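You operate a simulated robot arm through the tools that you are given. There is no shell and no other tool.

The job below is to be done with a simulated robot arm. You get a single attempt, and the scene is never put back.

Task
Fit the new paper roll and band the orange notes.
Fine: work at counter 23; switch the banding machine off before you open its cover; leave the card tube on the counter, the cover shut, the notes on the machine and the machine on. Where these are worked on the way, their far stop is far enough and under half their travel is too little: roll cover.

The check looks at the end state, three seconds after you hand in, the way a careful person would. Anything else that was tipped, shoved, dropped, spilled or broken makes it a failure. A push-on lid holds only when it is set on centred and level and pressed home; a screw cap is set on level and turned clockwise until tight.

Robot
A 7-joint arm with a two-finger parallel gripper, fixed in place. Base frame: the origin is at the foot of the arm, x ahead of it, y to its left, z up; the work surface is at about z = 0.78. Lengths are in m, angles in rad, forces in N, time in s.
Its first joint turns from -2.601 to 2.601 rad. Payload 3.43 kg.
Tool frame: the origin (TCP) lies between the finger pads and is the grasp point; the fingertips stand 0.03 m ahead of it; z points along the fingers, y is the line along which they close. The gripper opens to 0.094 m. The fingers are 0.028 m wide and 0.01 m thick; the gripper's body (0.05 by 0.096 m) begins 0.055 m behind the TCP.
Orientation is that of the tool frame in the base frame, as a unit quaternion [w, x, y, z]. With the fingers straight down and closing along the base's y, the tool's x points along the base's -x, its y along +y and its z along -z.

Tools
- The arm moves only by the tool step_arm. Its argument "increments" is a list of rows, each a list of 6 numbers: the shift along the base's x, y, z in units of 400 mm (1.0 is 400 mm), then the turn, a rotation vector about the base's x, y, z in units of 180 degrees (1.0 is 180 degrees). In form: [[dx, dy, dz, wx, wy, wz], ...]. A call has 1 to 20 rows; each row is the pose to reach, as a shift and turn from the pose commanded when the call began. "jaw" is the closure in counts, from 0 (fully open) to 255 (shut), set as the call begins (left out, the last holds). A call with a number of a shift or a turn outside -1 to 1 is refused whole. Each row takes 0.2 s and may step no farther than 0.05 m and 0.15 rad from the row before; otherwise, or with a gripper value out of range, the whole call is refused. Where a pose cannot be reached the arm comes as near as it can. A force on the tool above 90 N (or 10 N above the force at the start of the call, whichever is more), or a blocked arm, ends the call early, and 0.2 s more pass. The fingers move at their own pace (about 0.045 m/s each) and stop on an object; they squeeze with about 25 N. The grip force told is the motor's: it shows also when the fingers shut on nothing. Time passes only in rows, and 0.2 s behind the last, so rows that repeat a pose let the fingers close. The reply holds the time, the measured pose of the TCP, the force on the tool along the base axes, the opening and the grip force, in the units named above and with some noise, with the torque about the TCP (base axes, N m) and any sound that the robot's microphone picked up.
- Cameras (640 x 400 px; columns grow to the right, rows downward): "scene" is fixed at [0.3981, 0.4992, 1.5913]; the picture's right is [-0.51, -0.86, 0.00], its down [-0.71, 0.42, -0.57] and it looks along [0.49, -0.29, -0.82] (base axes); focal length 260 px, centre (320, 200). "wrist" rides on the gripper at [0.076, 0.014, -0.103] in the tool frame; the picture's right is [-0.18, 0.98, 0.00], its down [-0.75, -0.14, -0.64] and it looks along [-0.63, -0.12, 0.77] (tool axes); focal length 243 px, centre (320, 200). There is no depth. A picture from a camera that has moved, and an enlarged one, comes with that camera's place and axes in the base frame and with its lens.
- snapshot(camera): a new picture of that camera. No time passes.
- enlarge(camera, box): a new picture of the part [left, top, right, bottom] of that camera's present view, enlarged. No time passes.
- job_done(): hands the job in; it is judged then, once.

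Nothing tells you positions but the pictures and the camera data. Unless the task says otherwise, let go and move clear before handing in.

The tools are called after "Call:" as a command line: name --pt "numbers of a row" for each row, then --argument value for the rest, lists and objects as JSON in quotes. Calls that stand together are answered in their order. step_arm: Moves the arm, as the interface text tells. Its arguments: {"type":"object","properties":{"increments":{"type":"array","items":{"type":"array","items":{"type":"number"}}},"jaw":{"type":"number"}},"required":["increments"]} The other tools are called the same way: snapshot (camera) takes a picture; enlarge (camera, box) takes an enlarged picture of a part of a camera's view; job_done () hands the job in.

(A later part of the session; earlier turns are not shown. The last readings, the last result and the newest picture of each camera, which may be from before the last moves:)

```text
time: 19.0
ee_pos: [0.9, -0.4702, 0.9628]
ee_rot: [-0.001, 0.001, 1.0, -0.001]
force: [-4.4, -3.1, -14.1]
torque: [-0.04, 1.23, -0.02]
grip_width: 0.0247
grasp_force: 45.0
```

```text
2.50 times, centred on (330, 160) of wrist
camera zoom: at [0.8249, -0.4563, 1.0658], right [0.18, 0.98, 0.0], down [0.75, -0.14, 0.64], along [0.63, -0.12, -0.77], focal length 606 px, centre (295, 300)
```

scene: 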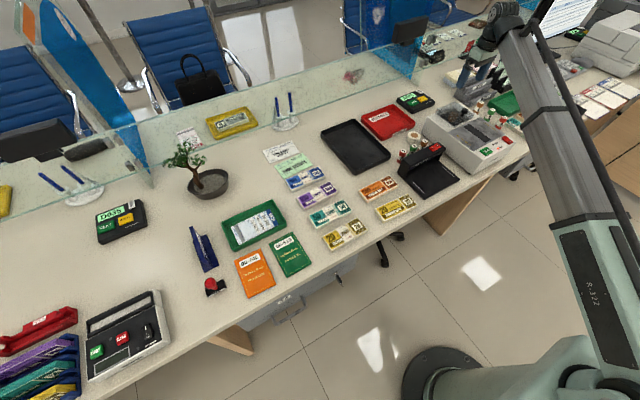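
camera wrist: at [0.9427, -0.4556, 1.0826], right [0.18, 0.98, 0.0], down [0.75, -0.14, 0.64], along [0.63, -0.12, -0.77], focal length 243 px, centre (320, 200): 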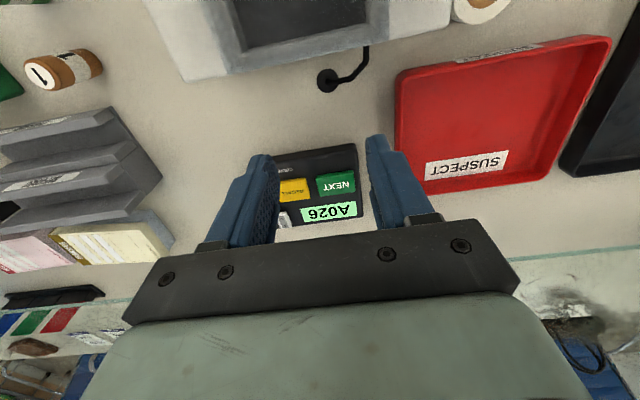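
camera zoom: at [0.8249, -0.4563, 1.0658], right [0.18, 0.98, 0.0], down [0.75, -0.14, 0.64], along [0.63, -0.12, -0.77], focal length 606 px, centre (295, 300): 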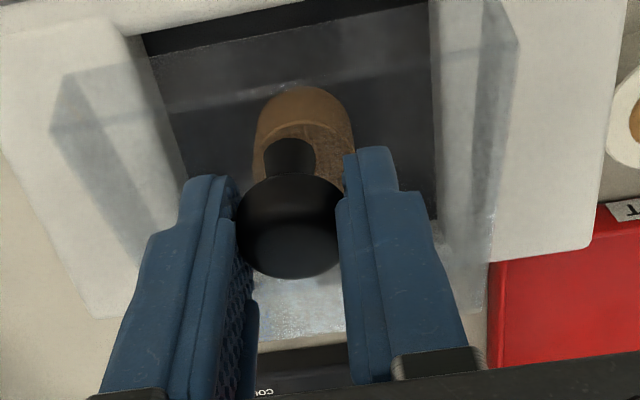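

The cover follows the arc steadily. Continuing to about 45°.

Call:
step_arm --pt "0.014 0 0.0145 0 0 0" --pt "0.0293 0 0.0275 0 0 0" --pt "0.0455 0 0.0393 0 0 0" --pt "0.0628 0 0.0495 0 0 0" --pt "0.0808 0 0.0583 0 0 0" --pt "0.0808 0 0.0583 0 0 0"

Call:
enlarge --camera "scene" --box '[440, 80, 495, 130]'

Call:
enlarge --camera "wrist" --box '[240, 40, 420, 240]'

```text
time: 20.4
ee_pos: [0.9314, -0.4696, 0.9869]
ee_rot: [0.0, 0.0, 1.0, -0.002]
force: [-13.9, -10.8, 3.0]
torque: [-0.17, 1.43, 0.04]
grip_width: 0.0251
grasp_force: 45.3
```

```text
8.00 times, centred on (468, 105) of scene
camera zoom: at [0.3981, 0.4992, 1.5913], right [-0.51, -0.86, 0.0], down [-0.71, 0.42, -0.57], along [0.49, -0.29, -0.82], focal length 2082 px, centre (-860, 960)
```

zoom: 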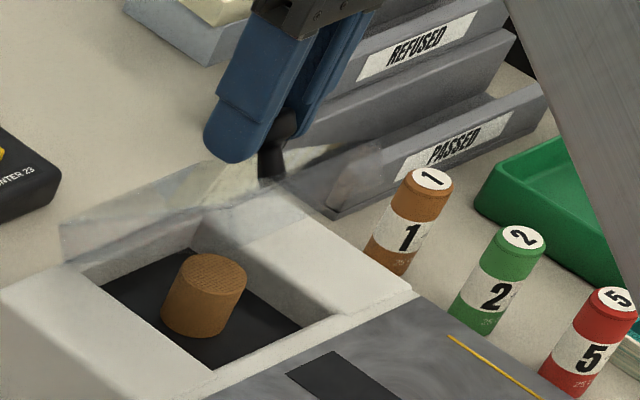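

```text
2.00 times, centred on (330, 140) of wrist
camera zoom: at [0.8563, -0.4562, 1.0899], right [0.18, 0.98, 0.0], down [0.75, -0.14, 0.64], along [0.63, -0.12, -0.77], focal length 485 px, centre (300, 320)
```

zoom: 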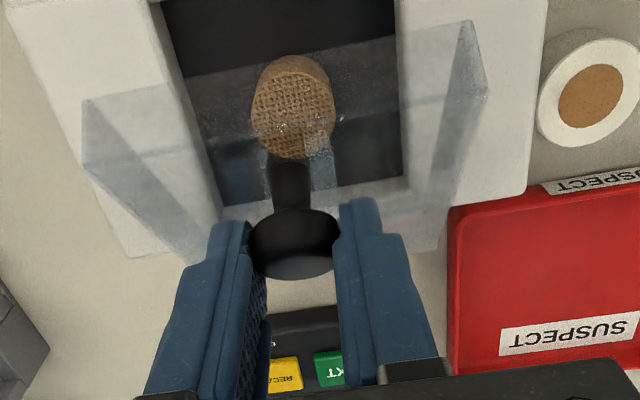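

The cover is about halfway (≈45°) and the core is now in plain view. The forces say to bear slightly outward and −y; continuing the arc to about 65°.

Call:
step_arm --pt "0.0168 -0.0015 0.0108 0 0 0" --pt "0.0355 -0.0025 0.0165 0 0 0" --pt "0.0548 -0.0025 0.0205 0 0 0" --pt "0.0743 -0.0025 0.023 0 0 0" --pt "0.0743 -0.0025 0.023 0 0 0"

Call:
enlarge --camera "scene" --box '[440, 80, 495, 130]'

Call:
enlarge --camera "wrist" --box '[240, 40, 420, 240]'

```text
time: 21.6
ee_pos: [0.9621, -0.4705, 0.9987]
ee_rot: [0.001, 0.0, 1.0, 0.0]
force: [-12.9, -3.4, 5.3]
torque: [-0.01, 1.35, 0.02]
grip_width: 0.0249
grasp_force: 44.9
```

```text
8.00 times, centred on (468, 105) of scene
camera zoom: at [0.3981, 0.4992, 1.5913], right [-0.51, -0.86, 0.0], down [-0.71, 0.42, -0.57], along [0.49, -0.29, -0.82], focal length 2082 px, centre (-860, 960)
```

zoom: 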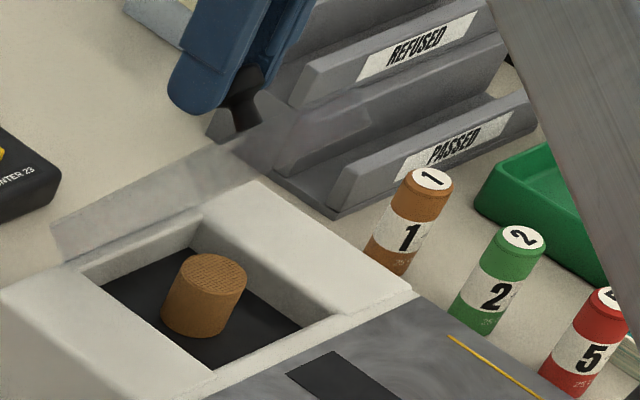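

```text
2.00 times, centred on (330, 140) of wrist
camera zoom: at [0.886, -0.4564, 1.1001], right [0.18, 0.98, 0.0], down [0.75, -0.14, 0.64], along [0.63, -0.12, -0.77], focal length 485 px, centre (300, 320)
```

zoom: 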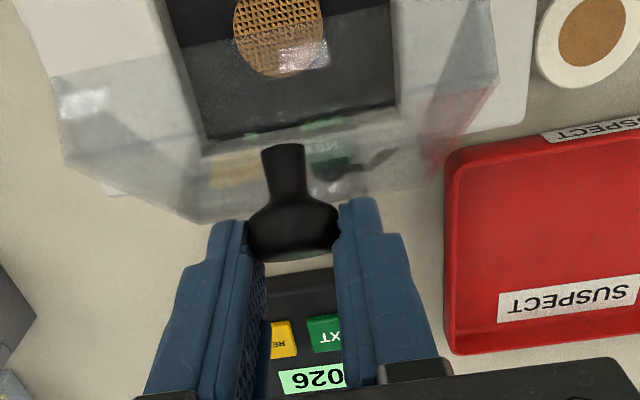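

The cover is at about 65°. Continuing past vertical.

Call:
step_arm --pt "0.0165 0 0.0028 0 0 0" --pt "0.0393 0 0.0022 0 0 0" --pt "0.0585 0 -0.0005 0 0 0" --pt "0.0778 0 -0.0048 0 0 0" --pt "0.0778 0 -0.0048 0 0 0"

Call:
enlarge --camera "scene" --box '[430, 70, 495, 130]'

Call:
enlarge --camera "wrist" --box '[240, 0, 420, 240]'

```text
time: 22.8
ee_pos: [0.9939, -0.47, 0.9952]
ee_rot: [0.001, 0.0, 1.0, 0.001]
force: [-0.4, -7.2, 10.5]
torque: [-0.09, 0.34, 0.03]
grip_width: 0.0234
grasp_force: 45.5
```

```text
6.67 times, centred on (462, 100) of scene
camera zoom: at [0.3981, 0.4992, 1.5913], right [-0.51, -0.86, 0.0], down [-0.71, 0.42, -0.57], along [0.49, -0.29, -0.82], focal length 1735 px, centre (-630, 867)
```

zoom: 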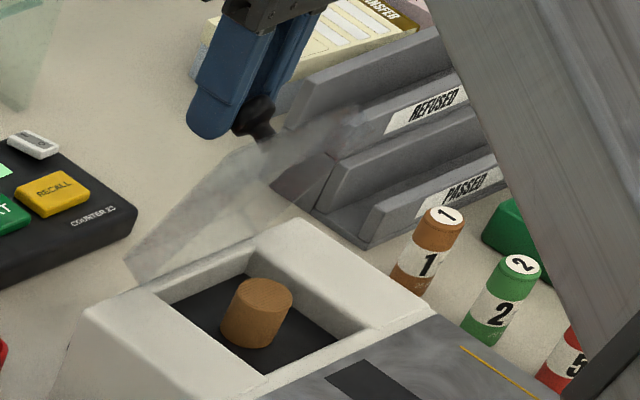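

```text
1.67 times, centred on (330, 120) of wrist
camera zoom: at [0.9183, -0.4563, 1.0971], right [0.18, 0.98, 0.0], down [0.75, -0.14, 0.64], along [0.63, -0.12, -0.77], focal length 404 px, centre (303, 333)
```

zoom: 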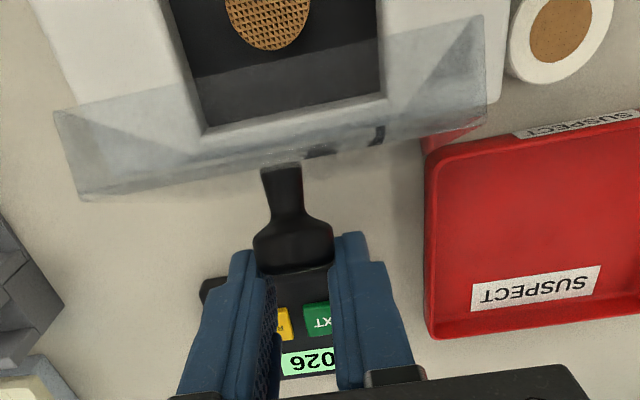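

The cover stands about upright and its weight no longer resists. I'll carry it on backward toward its far stop.

Call:
step_arm --pt "0.0188 0 -0.002 0 0 0" --pt "0.0368 0 -0.0088 0 0 0" --pt "0.054 0 -0.018 0 0 0" --pt "0.054 0 -0.018 0 0 0"

Call:
enlarge --camera "scene" --box '[430, 70, 495, 130]'

Call:
enlarge --camera "wrist" --box '[240, 0, 420, 240]'

```text
time: 23.8
ee_pos: [1.0157, -0.4706, 0.9885]
ee_rot: [0.001, 0.0, 1.0, 0.0]
force: [0.0, 0.2, 0.0]
torque: [-0.02, 0.03, -0.02]
grip_width: 0.0
grasp_force: 32.9
```

```text
6.67 times, centred on (462, 100) of scene
camera zoom: at [0.3981, 0.4992, 1.5913], right [-0.51, -0.86, 0.0], down [-0.71, 0.42, -0.57], along [0.49, -0.29, -0.82], focal length 1735 px, centre (-630, 867)
```

zoom: 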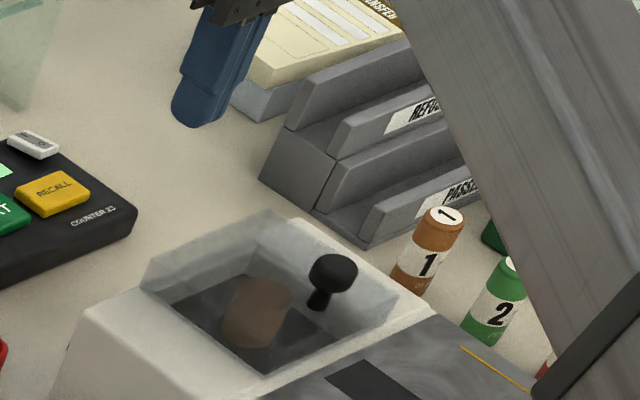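

```text
1.67 times, centred on (330, 120) of wrist
camera zoom: at [0.9402, -0.4566, 1.0893], right [0.18, 0.98, 0.0], down [0.75, -0.14, 0.64], along [0.63, -0.12, -0.77], focal length 404 px, centre (303, 333)
```

zoom: 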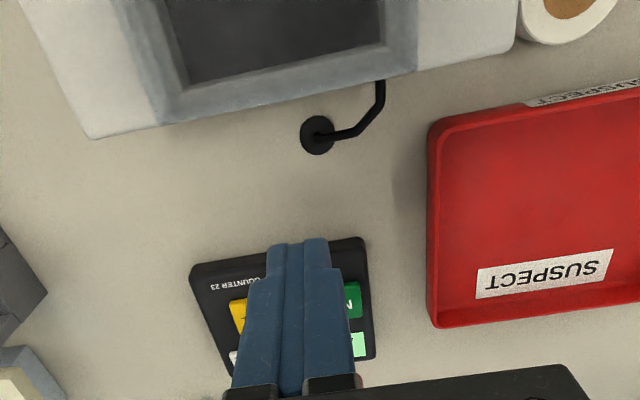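

The knob slid out of the pads at about 67° and the cover dropped shut again, as my arc was too high for the true hinge (about x 0.969, z 0.88). Nothing looks disturbed. I'll grip the knob again, lower on the pads, and follow the corrected arc.

Call:
step_arm --pt "0 0 0.04 0 0 0" --pt "-0.11 0 0.04 0 0 0" --pt "-0.22 0 0.04 0 0 0" --pt "-0.332 0 0.04 0 0 0" --pt "-0.332 0 0 0 0 0" --pt "-0.332 0 0 0 0 0" --jaw 105

Call:
enlarge --camera "wrist" --box '[220, 60, 420, 240]'

Call:
enlarge --camera "scene" --box '[420, 70, 510, 140]'

```text
time: 25.2
ee_pos: [0.8839, -0.4713, 0.9882]
ee_rot: [0.0, -0.001, 1.0, -0.001]
force: [0.4, -0.1, 0.5]
torque: [-0.02, -0.03, -0.03]
grip_width: 0.0554
grasp_force: 0.0
```

```text
2.22 times, centred on (320, 150) of wrist
camera zoom: at [0.8074, -0.4568, 1.0901], right [0.18, 0.98, 0.0], down [0.75, -0.14, 0.64], along [0.63, -0.12, -0.77], focal length 539 px, centre (320, 311)
```

zoom: 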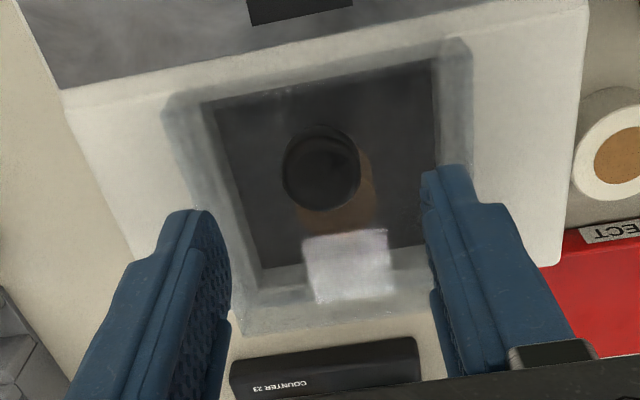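

```text
5.71 times, centred on (465, 105) of scene
camera zoom: at [0.3981, 0.4992, 1.5913], right [-0.51, -0.86, 0.0], down [-0.71, 0.42, -0.57], along [0.49, -0.29, -0.82], focal length 1487 px, centre (-509, 743)
```

zoom: 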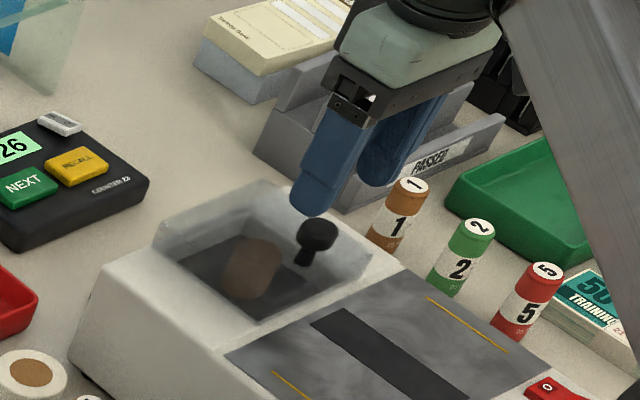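

The knob is centred below the open fingers at (0.8826, −0.470). Lowering to just above the lid and gripping.

Call:
step_arm --pt "0 0.001 -0.05 0 0 0" --pt "0 0.001 -0.1 0 0 0" --pt "0 0.001 -0.134 0 0 0" --pt "0 0.001 -0.134 0 0 0"

Call:
step_arm --pt "0 0 0 0 0 0" --pt "0 0 0 0 0 0" --pt "0 0 0 0 0 0" --pt "0 0 0 0 0 0" --pt "0 0 0 0 0 0" --jaw 255

Call:
enlarge --camera "wrist" --box '[220, 60, 420, 240]'

```text
time: 26.2
ee_pos: [0.8835, -0.4692, 0.9345]
ee_rot: [0.0, 0.0, 1.0, 0.0]
force: [-0.1, -0.6, 1.2]
torque: [-0.01, 0.01, 0.03]
grip_width: 0.0549
grasp_force: 0.0
```

```text
time: 27.4
ee_pos: [0.8835, -0.4691, 0.9348]
ee_rot: [-0.001, 0.0, 1.0, 0.0]
force: [-0.1, -4.3, -0.7]
torque: [-0.06, 0.01, -0.01]
grip_width: 0.0248
grasp_force: 45.3
```

```text
2.22 times, centred on (320, 150) of wrist
camera zoom: at [0.8074, -0.4563, 1.0363], right [0.18, 0.98, 0.0], down [0.75, -0.14, 0.64], along [0.63, -0.12, -0.77], focal length 539 px, centre (320, 311)
```

zoom: 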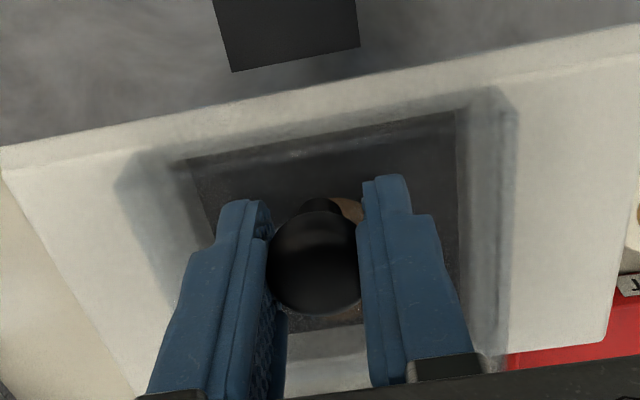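

Gripped again at 0.0248 m, deeper on the pads. Following the corrected arc to 30°.

Call:
step_arm --pt "0.0105 0 0.0185 0 0 0" --pt "0.0225 0 0.036 0 0 0" --pt "0.0358 0 0.0523 0 0 0" --pt "0.0508 0 0.0673 0 0 0" --pt "0.0668 0 0.081 0 0 0" --pt "0.084 0 0.0935 0 0 0" --pt "0.084 0 0.0935 0 0 0"

Call:
enlarge --camera "wrist" --box '[220, 40, 420, 240]'

```text
time: 29.0
ee_pos: [0.9163, -0.4694, 0.9701]
ee_rot: [0.0, 0.001, 1.0, 0.0]
force: [-14.5, -1.7, 0.1]
torque: [-0.04, 1.31, 0.0]
grip_width: 0.0251
grasp_force: 45.0
```

```text
2.00 times, centred on (320, 140) of wrist
camera zoom: at [0.8405, -0.4565, 1.0732], right [0.18, 0.98, 0.0], down [0.75, -0.14, 0.64], along [0.63, -0.12, -0.77], focal length 485 px, centre (320, 320)
```

zoom: 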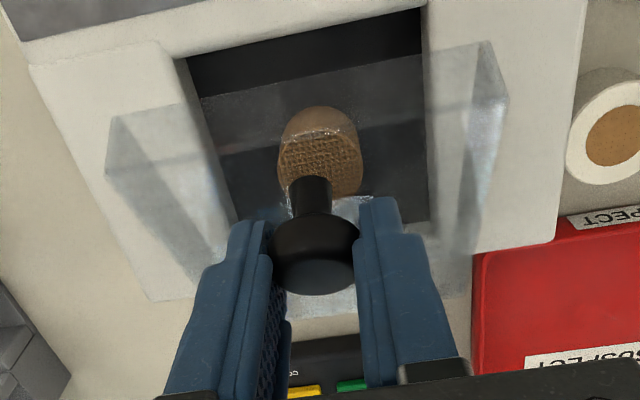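

The knob is creeping across the pads as it turns (actual lid angle ≈25°), as last time. I'll lower the cover gently, release, and grip again with the tool tilted forward so the tool can turn along with the cover.

Call:
step_arm --pt "-0.0172 0 -0.0125 0 0 0" --pt "-0.0332 0 -0.0262 0 0 0" --pt "-0.0482 0 -0.0412 0 0 0" --pt "-0.0615 0 -0.0575 0 0 0" --pt "-0.0735 0 -0.075 0 0 0" --pt "-0.084 0 -0.09 0 0 0" --pt "-0.084 0 -0.09 0 0 0"

Call:
enlarge --camera "wrist" --box '[220, 60, 420, 240]'

```text
time: 30.6
ee_pos: [0.884, -0.4692, 0.9348]
ee_rot: [0.001, 0.0, 1.0, 0.0]
force: [17.7, -0.7, 5.7]
torque: [-0.01, -0.99, 0.02]
grip_width: 0.0249
grasp_force: 44.8
```

```text
2.22 times, centred on (320, 150) of wrist
camera zoom: at [0.8079, -0.4564, 1.0362], right [0.18, 0.98, 0.0], down [0.75, -0.14, 0.64], along [0.63, -0.12, -0.77], focal length 539 px, centre (320, 311)
```

zoom: 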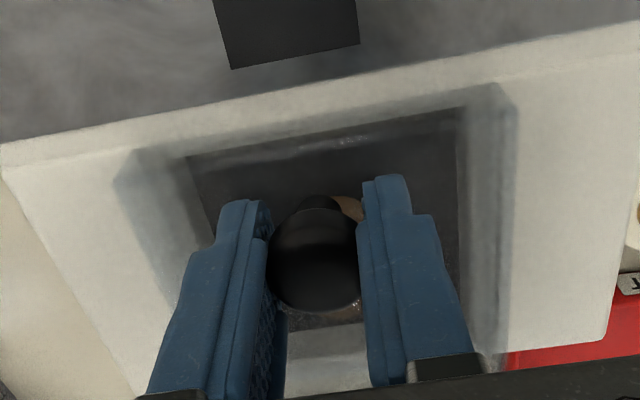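

The cover is almost shut. I'll release, rise, and test the reach with the tool tilted back at the end-of-arc pose.

Call:
step_arm --pt "0 0 0 0 0 0" --pt "0 0 0 0 0 0" --pt "0 0 0 0 0 0" --jaw 105

Call:
step_arm --pt "0 0 0.06 0 0 0" --pt "0 0 0.14 0 0 0" --pt "0 0 0.22 0 0 0" --pt "0.1 0 0.22 0 0.04 0" --pt "0.2 0 0.22 0 0.08 0" --pt "0.3 0 0.22 0 0.12 0" --pt "0.33 0 0.18 0 0.14 0" --pt "0.33 0 0.12 0 0.165 0" --pt "0.33 0 0.12 0 0.165 0"

Call:
snapshot --camera "wrist"

```text
time: 31.4
ee_pos: [0.8832, -0.4691, 0.934]
ee_rot: [0.0, -0.001, 1.0, -0.001]
force: [-0.3, -0.6, 0.7]
torque: [-0.02, 0.02, 0.01]
grip_width: 0.0553
grasp_force: 0.0
```

```text
time: 32.7
ee_pos: [0.9732, -0.4727, 1.0208]
ee_rot: [-0.116, 0.0, 0.993, -0.006]
force: [7.9, -2.5, -24.1]
torque: [-0.29, -0.01, -0.08]
grip_width: 0.0554
grasp_force: 0.1
out of reach, approached as far as the arm can: row 6
stopped in row 6: the force on the tool passed its limit at 142 N (the readings are from after the stop); the commanded pose is now the measured one
```

```text
taken
camera wrist: at [0.9236, -0.4575, 1.1376], right [0.18, 0.98, -0.05], down [0.88, -0.13, 0.45], along [0.44, -0.13, -0.89], focal length 243 px, centre (320, 200)
```

wrist: 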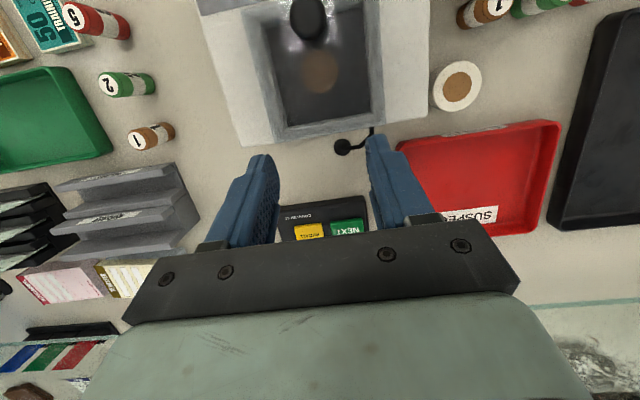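

Tilting back is out of reach there (it hit its joint range, with nothing touched), so I'll instead start tilted 45° forward and turn to straight-down during the arc. Moving back to a safe pose in front of the cover with that tilt.

Call:
step_arm --pt "-0.048 0.001 0.02 0.0004 -0.036 0" --pt "-0.096 0.002 0.02 0.0008 -0.072 0" --pt "-0.144 0.003 0.023 0.0012 -0.108 0" --pt "-0.192 0.004 0.023 0.0016 -0.144 0" --pt "-0.24 0.005 0.023 0.002 -0.18 0" --pt "-0.288 0.006 0.023 0.0025 -0.216 0" --pt "-0.336 0.0068 0.023 0.003 -0.252 0" --pt "-0.384 0.0068 0.023 0.0034 -0.288 0" --pt "-0.433 0.0068 0.023 0.0038 -0.324 0" --pt "-0.433 0.0068 0.023 0.0038 -0.324 0"

Call:
snapshot --camera "wrist"

Call:
snapshot --camera "scene"

```text
time: 34.9
ee_pos: [0.7994, -0.4696, 1.0306]
ee_rot: [0.38, 0.002, 0.925, 0.0]
force: [-0.4, 0.5, 0.0]
torque: [0.02, 0.0, -0.03]
grip_width: 0.0552
grasp_force: 0.0
```

```text
taken
camera wrist: at [0.6728, -0.4558, 1.0496], right [0.13, 0.98, 0.13], down [0.08, -0.14, 0.99], along [0.99, -0.12, -0.1], focal length 243 px, centre (320, 200)
```

wrist: 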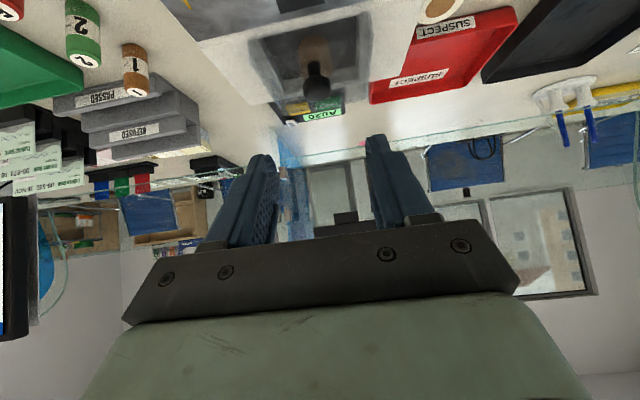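

```text
taken
```

scene: 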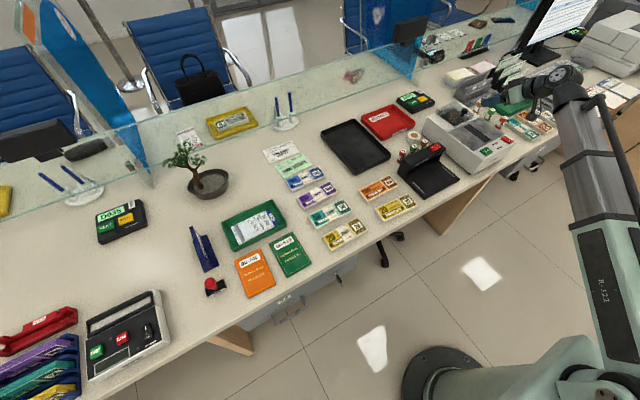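

The tool is tilted 45° forward in front of the cover. I'll enlarge this lower-angle view to check knob and lid heights.

Call:
enlarge --camera "wrist" --box '[220, 10, 420, 140]'

```text
3.08 times, centred on (320, 75) of wrist
camera zoom: at [0.6728, -0.4558, 1.0496], right [0.13, 0.98, 0.13], down [0.08, -0.14, 0.99], along [0.99, -0.12, -0.1], focal length 746 px, centre (320, 585)
```

zoom: 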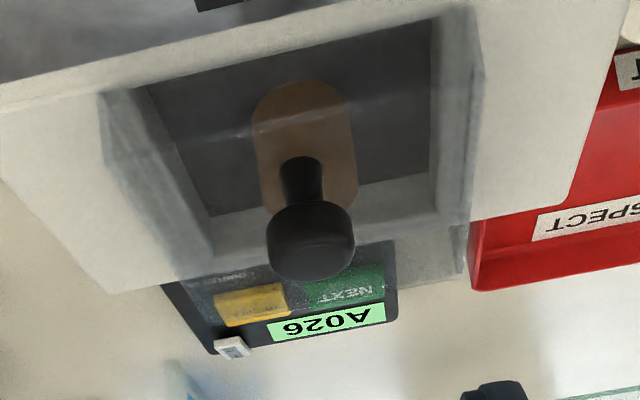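

The lid top is at z 0.899 and the knob head spans 0.914–0.936 — all consistent. Approaching the knob along the tool axis and gripping.

Call:
step_arm --pt "0.0325 0 -0.066 0 0 0" --pt "0.065 0 -0.1325 0 0 0" --pt "0.1 0 -0.1675 0 0 0" --pt "0.1355 0 -0.203 0 0 0" --pt "0.171 0 -0.2378 0 0 0" --pt "0.171 0 -0.2378 0 0 0"

Call:
enlarge --camera "scene" --box '[430, 80, 500, 135]'

Call:
enlarge --camera "wrist" --box '[220, 60, 420, 240]'

```text
time: 36.3
ee_pos: [0.8693, -0.4687, 0.9343]
ee_rot: [0.38, 0.002, 0.925, 0.001]
force: [-0.5, -0.2, 2.5]
torque: [-0.07, 0.01, -0.05]
grip_width: 0.0554
grasp_force: 0.3
```

```text
7.27 times, centred on (465, 108) of scene
camera zoom: at [0.3981, 0.4992, 1.5913], right [-0.51, -0.86, 0.0], down [-0.71, 0.42, -0.57], along [0.49, -0.29, -0.82], focal length 1892 px, centre (-734, 873)
```

zoom: 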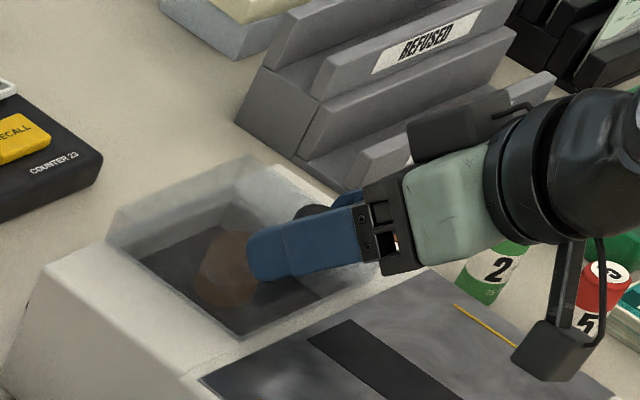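

```text
2.22 times, centred on (320, 150) of wrist
camera zoom: at [0.7428, -0.4544, 0.954], right [0.13, 0.98, 0.13], down [0.08, -0.14, 0.99], along [0.99, -0.12, -0.1], focal length 539 px, centre (320, 311)
```

zoom: 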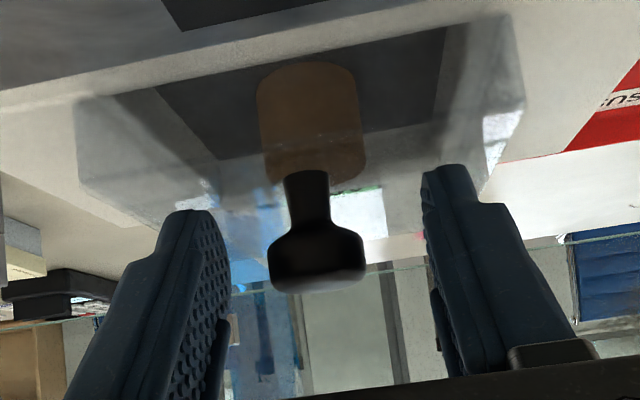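

There is a slight 2.5 N upward touch, perhaps a fingertip on the lid. I'll back off 1.5 mm and close the jaw.

Call:
step_arm --pt "0 -0.001 0.004 0 0 0" --pt "0 -0.001 0.004 0 0 0"

Call:
step_arm --pt "0 0 0 0 0 0" --pt "0 0 0 0 0 0" --pt "0 0 0 0 0 0" --pt "0 0 0 0 0 0" --pt "0 0 0 0 0 0" --jaw 255

Call:
enlarge --camera "wrist" --box '[220, 60, 420, 240]'

```text
time: 36.9
ee_pos: [0.8685, -0.4696, 0.9368]
ee_rot: [0.379, 0.002, 0.925, 0.001]
force: [0.1, 0.5, 0.5]
torque: [0.01, 0.0, 0.02]
grip_width: 0.0552
grasp_force: 0.1
```

```text
time: 38.1
ee_pos: [0.8681, -0.4695, 0.9355]
ee_rot: [0.38, 0.002, 0.925, 0.0]
force: [-1.0, -10.8, 0.9]
torque: [-0.18, 0.0, -0.2]
grip_width: 0.025
grasp_force: 44.9
```

```text
2.22 times, centred on (320, 150) of wrist
camera zoom: at [0.7426, -0.4559, 0.9556], right [0.13, 0.98, 0.13], down [0.08, -0.14, 0.99], along [0.99, -0.12, -0.1], focal length 539 px, centre (320, 311)
```

zoom: 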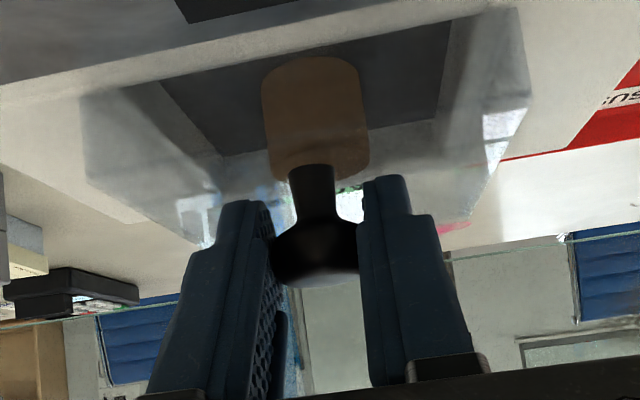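

The knob is firmly held with the tool at 45°. Now the arc to 30°, turning the tool with the cover.

Call:
step_arm --pt "0.0125 -0.003 0.021 0 0.0147 0" --pt "0.027 -0.003 0.0408 0 0.0294 0" --pt "0.0425 -0.003 0.0593 0 0.0441 0" --pt "0.0603 -0.003 0.0763 0 0.0588 0" --pt "0.0788 -0.003 0.092 0 0.0735 0" --pt "0.099 -0.003 0.106 0 0.0882 0" --pt "0.099 -0.003 0.106 0 0.0882 0"

Call:
enlarge --camera "wrist" --box '[220, 40, 420, 240]'

Call:
enlarge --camera "scene" --box '[430, 75, 500, 135]'

```text
time: 39.7
ee_pos: [0.9086, -0.4703, 0.9796]
ee_rot: [0.249, 0.002, 0.968, 0.001]
force: [-10.1, -3.0, -1.7]
torque: [0.01, 1.09, -0.03]
grip_width: 0.0248
grasp_force: 44.8
```

```text
2.00 times, centred on (320, 140) of wrist
camera zoom: at [0.793, -0.4562, 1.0326], right [0.16, 0.98, 0.09], down [0.35, -0.14, 0.93], along [0.92, -0.12, -0.37], focal length 485 px, centre (320, 320)
```

zoom: 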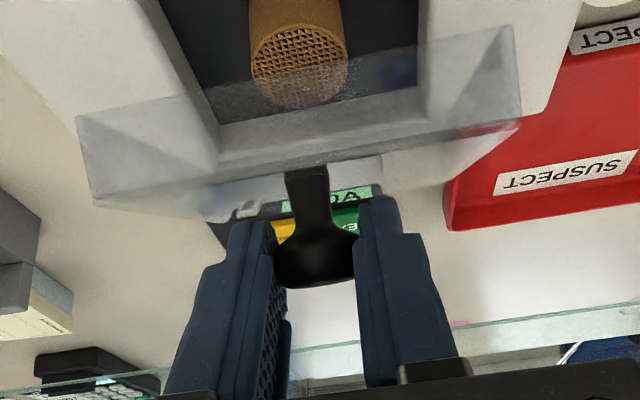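

```text
6.67 times, centred on (465, 105) of scene
camera zoom: at [0.3981, 0.4992, 1.5913], right [-0.51, -0.86, 0.0], down [-0.71, 0.42, -0.57], along [0.49, -0.29, -0.82], focal length 1735 px, centre (-647, 833)
```

zoom: 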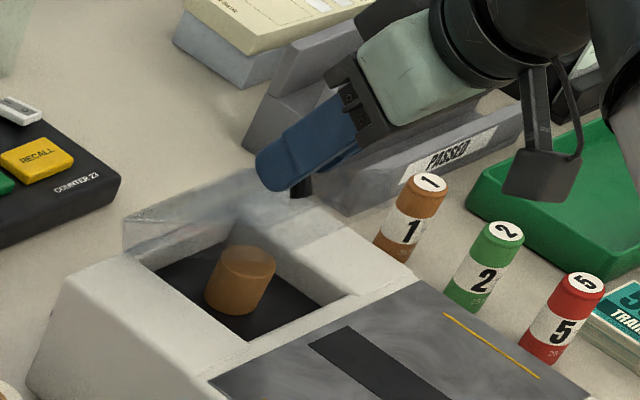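

The cover is at about 30° with the knob well seated in the pads. Continuing to 60°.

Call:
step_arm --pt "0.0213 0 0.0123 0 0.0147 0" --pt "0.0433 0 0.0228 0 0.0294 0" --pt "0.066 0 0.0313 0 0.0441 0" --pt "0.0898 0 0.0378 0 0.0588 0" --pt "0.1138 0 0.0423 0 0.0735 0" --pt "0.1383 0 0.0448 0 0.0882 0" --pt "0.1383 0 0.0448 0 0.0882 0"

Call:
enlarge --camera "wrist" --box '[220, 40, 420, 240]'

Call:
enlarge --camera "scene" --box '[430, 75, 500, 135]'

```text
time: 41.3
ee_pos: [0.9631, -0.4683, 0.9972]
ee_rot: [0.113, 0.002, 0.994, -0.001]
force: [-8.2, 3.1, 6.3]
torque: [0.08, 0.94, 0.03]
grip_width: 0.0249
grasp_force: 44.8
```

```text
2.00 times, centred on (320, 140) of wrist
camera zoom: at [0.867, -0.4562, 1.0799], right [0.18, 0.98, 0.04], down [0.59, -0.14, 0.79], along [0.79, -0.12, -0.61], focal length 485 px, centre (320, 320)
```

zoom: 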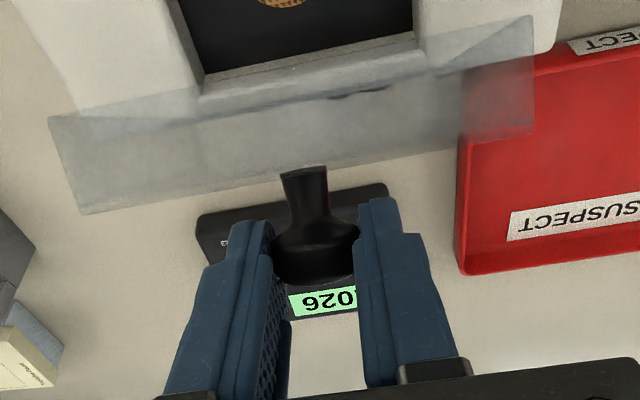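

```text
6.67 times, centred on (465, 105) of scene
camera zoom: at [0.3981, 0.4992, 1.5913], right [-0.51, -0.86, 0.0], down [-0.71, 0.42, -0.57], along [0.49, -0.29, -0.82], focal length 1735 px, centre (-647, 833)
```

zoom: 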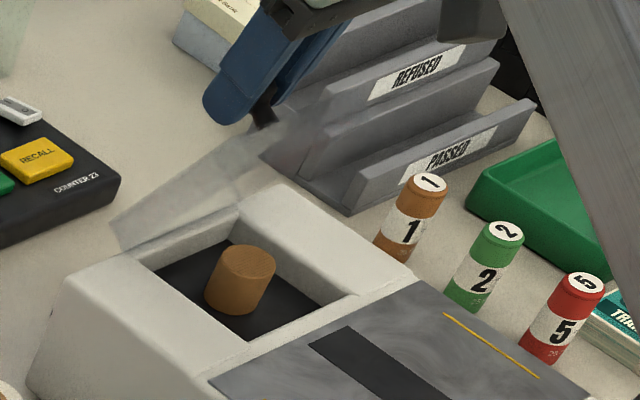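

About 60° now and well held. Continuing to 85°.

Call:
step_arm --pt "0.0243 0 0.0015 0 0.0147 0" --pt "0.0488 0 0.001 0 0.0294 0" --pt "0.073 0 -0.0023 0 0.0441 0" --pt "0.0968 0 -0.008 0 0.0588 0" --pt "0.12 0 -0.0155 0 0.0735 0" --pt "0.12 0 -0.0155 0 0.0735 0"

Call:
enlarge --camera "wrist" --box '[220, 0, 420, 240]'

Call:
enlarge --camera "scene" --box '[430, 75, 500, 135]'

```text
time: 42.7
ee_pos: [1.0116, -0.4705, 0.9917]
ee_rot: [-0.002, 0.001, 1.0, 0.001]
force: [-7.0, 7.7, 5.5]
torque: [0.16, 0.99, -0.06]
grip_width: 0.0248
grasp_force: 44.7
```

```text
1.67 times, centred on (320, 120) of wrist
camera zoom: at [0.9363, -0.4562, 1.0931], right [0.19, 0.98, 0.0], down [0.76, -0.14, 0.64], along [0.63, -0.12, -0.77], focal length 404 px, centre (320, 333)
```

zoom: 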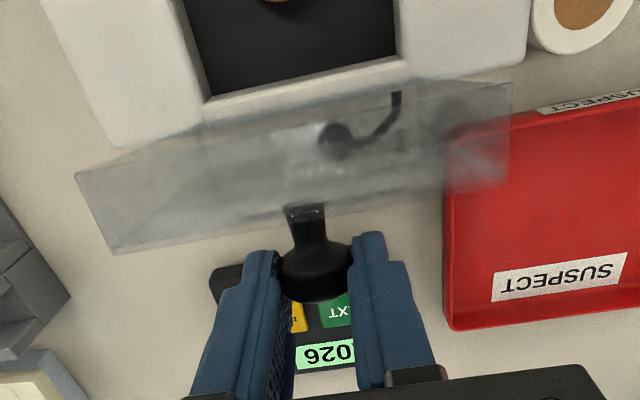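

```text
6.67 times, centred on (465, 105) of scene
camera zoom: at [0.3981, 0.4992, 1.5913], right [-0.51, -0.86, 0.0], down [-0.71, 0.42, -0.57], along [0.49, -0.29, -0.82], focal length 1735 px, centre (-647, 833)
```

zoom: 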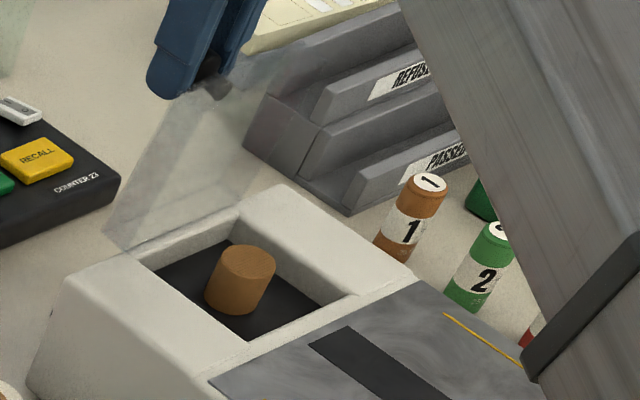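

Upright at about 85° and still held. Continuing past vertical toward the stop, watching the force.

Call:
step_arm --pt "0.0205 0 -0.0088 0 0 0" --pt "0.0403 0 -0.0193 0 0 0" --pt "0.0403 0 -0.0193 0 0 0"

Call:
enlarge --camera "wrist" --box '[220, 0, 420, 240]'

Call:
enlarge --camera "scene" --box '[430, 75, 500, 135]'

```text
time: 43.5
ee_pos: [1.0275, -0.4706, 0.9837]
ee_rot: [-0.004, 0.002, 1.0, 0.001]
force: [-11.8, 12.1, 2.0]
torque: [0.2, 1.36, -0.11]
grip_width: 0.0248
grasp_force: 45.0
```

```text
1.67 times, centred on (320, 120) of wrist
camera zoom: at [0.9525, -0.4564, 1.0861], right [0.19, 0.98, 0.0], down [0.76, -0.15, 0.64], along [0.62, -0.12, -0.77], focal length 404 px, centre (320, 333)
```

zoom: 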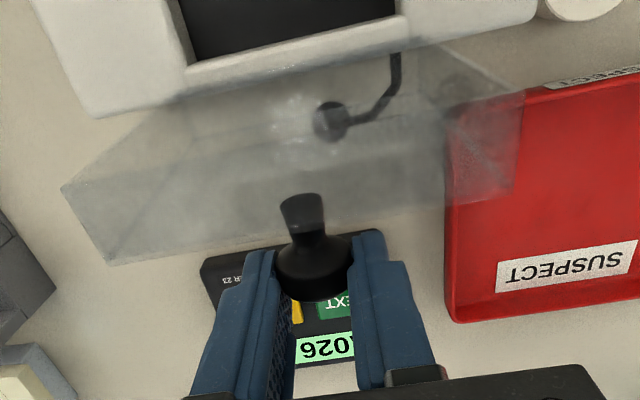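

```text
6.67 times, centred on (465, 105) of scene
camera zoom: at [0.3981, 0.4992, 1.5913], right [-0.51, -0.86, 0.0], down [-0.71, 0.42, -0.57], along [0.49, -0.29, -0.82], focal length 1735 px, centre (-647, 833)
```

zoom: 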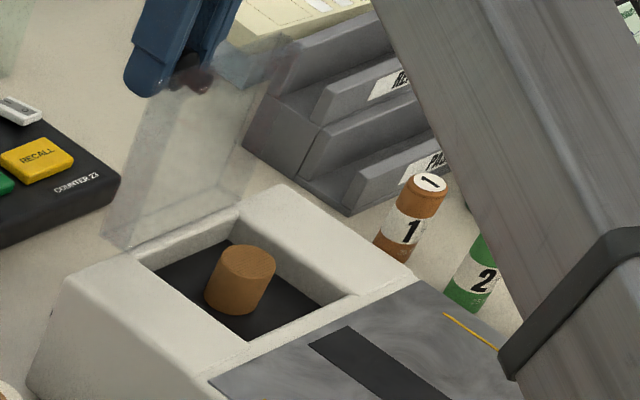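

About 92°. A little further, to 105°, easing the sideways load.

Call:
step_arm --pt "0.0188 0.003 -0.0118 0 0 0" --pt "0.0363 0.003 -0.0253 0 0 0" --pt "0.0363 0.003 -0.0253 0 0 0"

Call:
enlarge --camera "wrist" --box '[220, 0, 420, 240]'

Call:
enlarge --camera "scene" --box '[430, 75, 500, 135]'

```text
time: 44.3
ee_pos: [1.0429, -0.4699, 0.9742]
ee_rot: [-0.003, 0.002, 1.0, 0.0]
force: [-6.0, 3.7, 13.5]
torque: [0.07, 1.5, -0.07]
grip_width: 0.0247
grasp_force: 44.7
```

```text
1.67 times, centred on (320, 120) of wrist
camera zoom: at [0.9674, -0.4561, 1.0761], right [0.19, 0.98, 0.0], down [0.76, -0.14, 0.64], along [0.63, -0.12, -0.77], focal length 404 px, centre (320, 333)
```

zoom: 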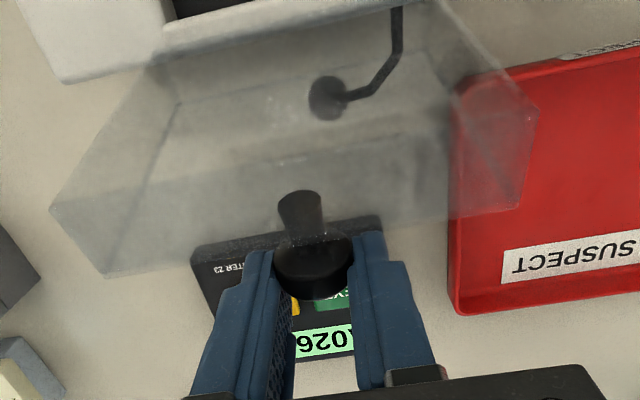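

```text
6.67 times, centred on (465, 105) of scene
camera zoom: at [0.3981, 0.4992, 1.5913], right [-0.51, -0.86, 0.0], down [-0.71, 0.42, -0.57], along [0.49, -0.29, -0.82], focal length 1735 px, centre (-647, 833)
```

zoom: 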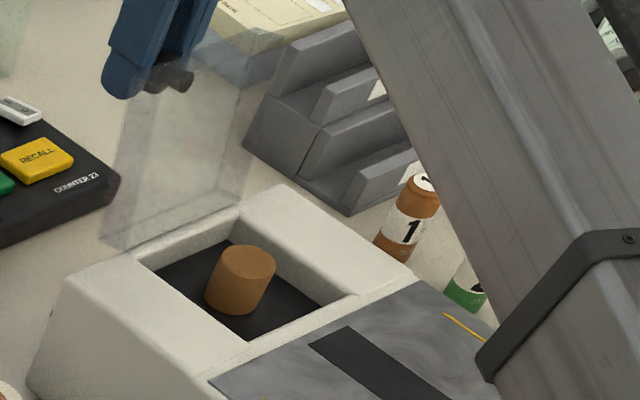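

About 102°, leaning back. I'll follow a few more degrees to find the far stop.

Call:
step_arm --pt "0.0075 0 -0.0065 0 0 0" --pt "0.015 0 -0.013 0 0 0" --pt "0.015 0 -0.013 0 0 0"

Call:
enlarge --camera "wrist" --box '[220, 0, 420, 240]'

```text
time: 45.1
ee_pos: [1.0487, -0.4689, 0.9678]
ee_rot: [-0.003, 0.001, 1.0, 0.001]
force: [-0.1, 0.0, 15.7]
torque: [-0.01, 1.26, 0.03]
grip_width: 0.025
grasp_force: 44.8
```

```text
1.67 times, centred on (320, 120) of wrist
camera zoom: at [0.9728, -0.4561, 1.0705], right [0.19, 0.98, 0.0], down [0.76, -0.14, 0.64], along [0.63, -0.12, -0.77], focal length 404 px, centre (320, 333)
```

zoom: 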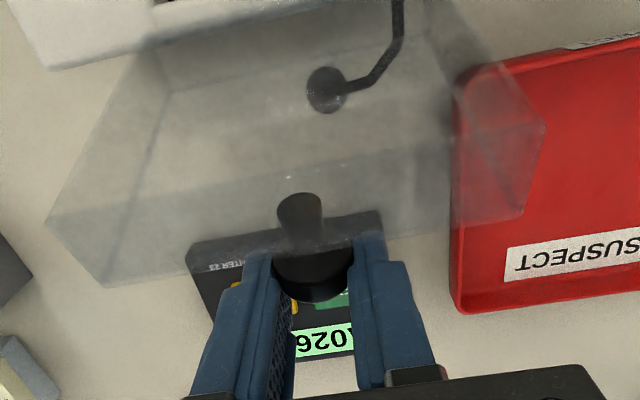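

The cover is well past vertical with no stop felt yet. I'll open the jaw and let it lean back the last bit, then check that it stays.

Call:
step_arm --pt "0 0 0 0 0 0" --pt "0 0 0 0 0 0" --pt "0 0 0 0 0 0" --jaw 90

Call:
enlarge --camera "wrist" --box '[220, 0, 420, 240]'

Call:
enlarge --camera "scene" --box '[420, 65, 500, 135]'

```text
time: 45.9
ee_pos: [1.0492, -0.4696, 0.9672]
ee_rot: [-0.002, 0.001, 1.0, 0.0]
force: [-0.3, 0.4, -0.2]
torque: [-0.02, 0.0, -0.01]
grip_width: 0.0606
grasp_force: 0.1
```

```text
1.67 times, centred on (320, 120) of wrist
camera zoom: at [0.9731, -0.4561, 1.0696], right [0.19, 0.98, 0.0], down [0.76, -0.14, 0.64], along [0.63, -0.12, -0.77], focal length 404 px, centre (320, 333)
```

zoom: 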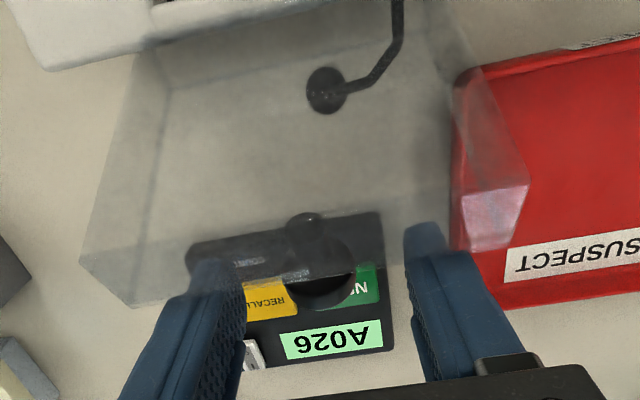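

```text
5.71 times, centred on (460, 100) of scene
camera zoom: at [0.3981, 0.4992, 1.5913], right [-0.51, -0.86, 0.0], down [-0.71, 0.42, -0.57], along [0.49, -0.29, -0.82], focal length 1487 px, centre (-480, 771)
```

zoom: 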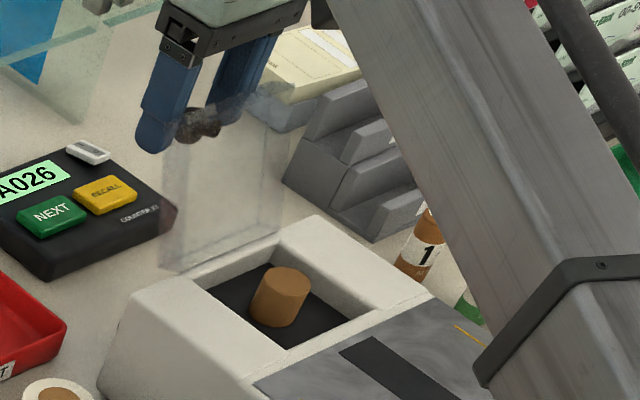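

The cover has leaned back to about 117° and rests there. I'll lift straight up off the knob and move back to look at the open well.

Call:
step_arm --pt "0.005 0 0.06 0 0 0" --pt "0.005 0 0.14 0 0 0" --pt "0.005 0 0.22 0 0 0" --pt "-0.1 0 0.27 0 0 0" --pt "-0.2 0 0.3 0 0 0" --pt "-0.3 0 0.3 0 0 0" --pt "-0.4 0 0.3 0 0 0" --pt "-0.4 0 0.3 0 0 0"

Call:
snapshot --camera "wrist"

Call:
enlarge --camera "scene" --box '[380, 65, 510, 165]'

Call:
enlarge --camera "wrist" --box '[200, 0, 440, 240]'

```text
time: 47.7
ee_pos: [0.8906, -0.4692, 1.087]
ee_rot: [-0.003, 0.002, 1.0, 0.001]
force: [0.3, -0.1, 0.1]
torque: [-0.01, -0.01, -0.01]
grip_width: 0.061
grasp_force: 0.1
```

```text
taken
camera wrist: at [0.8154, -0.4552, 1.1899], right [0.19, 0.98, 0.0], down [0.76, -0.14, 0.64], along [0.63, -0.12, -0.77], focal length 243 px, centre (320, 200)
```

wrist: 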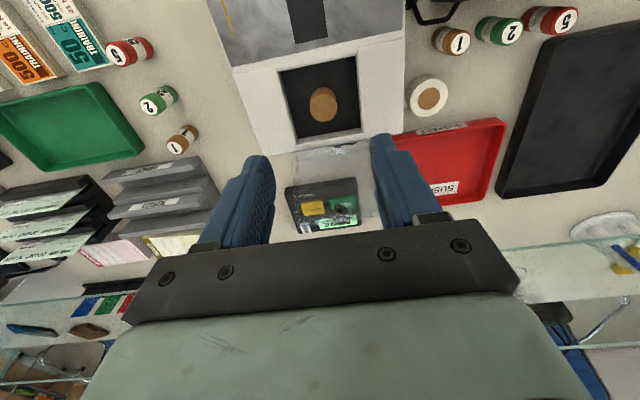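

```text
4.00 times, centred on (445, 115) of scene
camera zoom: at [0.3981, 0.4992, 1.5913], right [-0.51, -0.86, 0.0], down [-0.71, 0.42, -0.57], along [0.49, -0.29, -0.82], focal length 1041 px, centre (-180, 540)
```

zoom: 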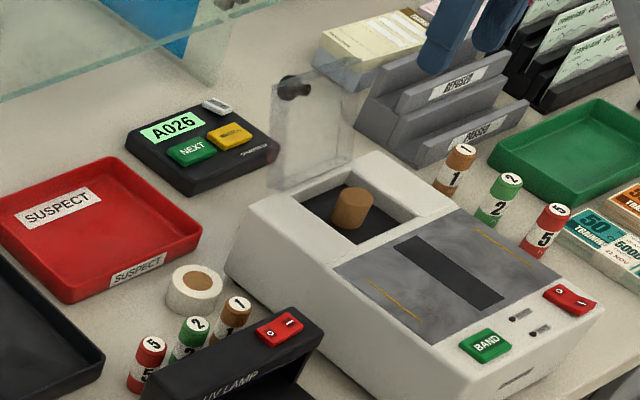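

```text
1.67 times, centred on (320, 120) of wrist
camera zoom: at [0.8154, -0.4552, 1.1899], right [0.19, 0.98, 0.0], down [0.76, -0.14, 0.64], along [0.63, -0.12, -0.77], focal length 404 px, centre (320, 333)
```

zoom: 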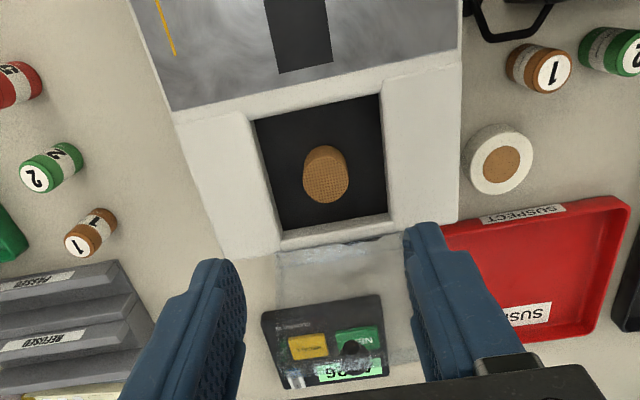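

The cover rests open at its stop, and the bare core stands in the well. I'll enlarge for accurate core, well and new-roll measurements.

Call:
enlarge --camera "scene" --box '[440, 95, 490, 130]'

Call:
enlarge --camera "wrist" --box '[270, 40, 370, 140]'

Call:
enlarge --camera "wrist" --box '[390, 20, 490, 120]'

Call:
enlarge --camera "scene" --box '[405, 120, 455, 155]'

```text
11.43 times, centred on (465, 112) of scene
camera zoom: at [0.3981, 0.4992, 1.5913], right [-0.51, -0.86, 0.0], down [-0.71, 0.42, -0.57], along [0.49, -0.29, -0.82], focal length 2974 px, centre (-1337, 1200)
```

zoom: 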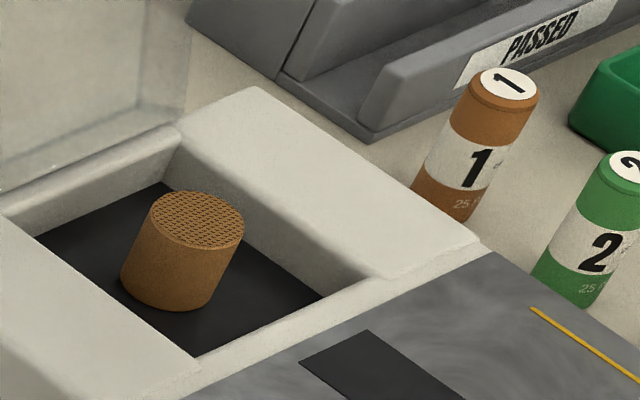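

```text
4.00 times, centred on (320, 90) of wrist
camera zoom: at [0.8154, -0.4552, 1.1899], right [0.19, 0.98, 0.0], down [0.76, -0.14, 0.64], along [0.63, -0.12, -0.77], focal length 970 px, centre (320, 640)
```

zoom: 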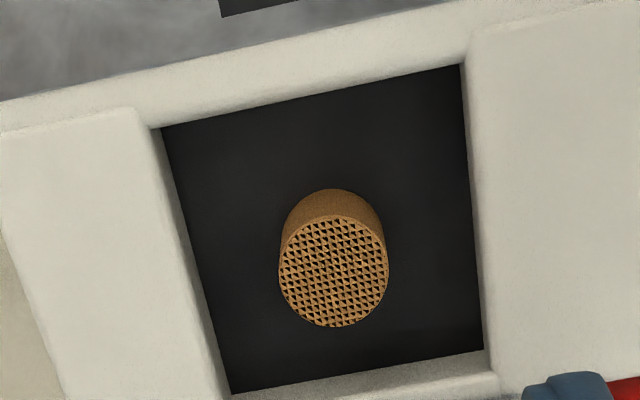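

```text
4.00 times, centred on (440, 70) of wrist
camera zoom: at [0.8154, -0.4552, 1.1899], right [0.19, 0.98, 0.0], down [0.76, -0.14, 0.64], along [0.63, -0.12, -0.77], focal length 970 px, centre (-160, 720)
```

zoom: 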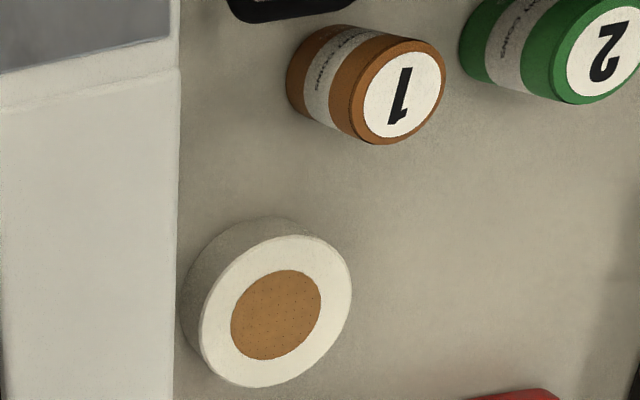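

```text
11.43 times, centred on (430, 138) of scene
camera zoom: at [0.3981, 0.4992, 1.5913], right [-0.51, -0.86, 0.0], down [-0.71, 0.42, -0.57], along [0.49, -0.29, -0.82], focal length 2974 px, centre (-937, 914)
```

zoom: 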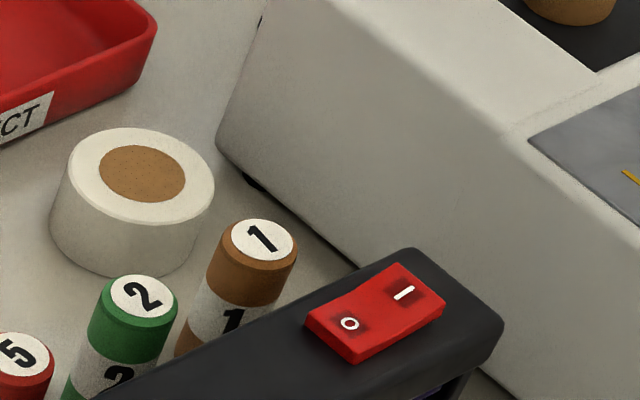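

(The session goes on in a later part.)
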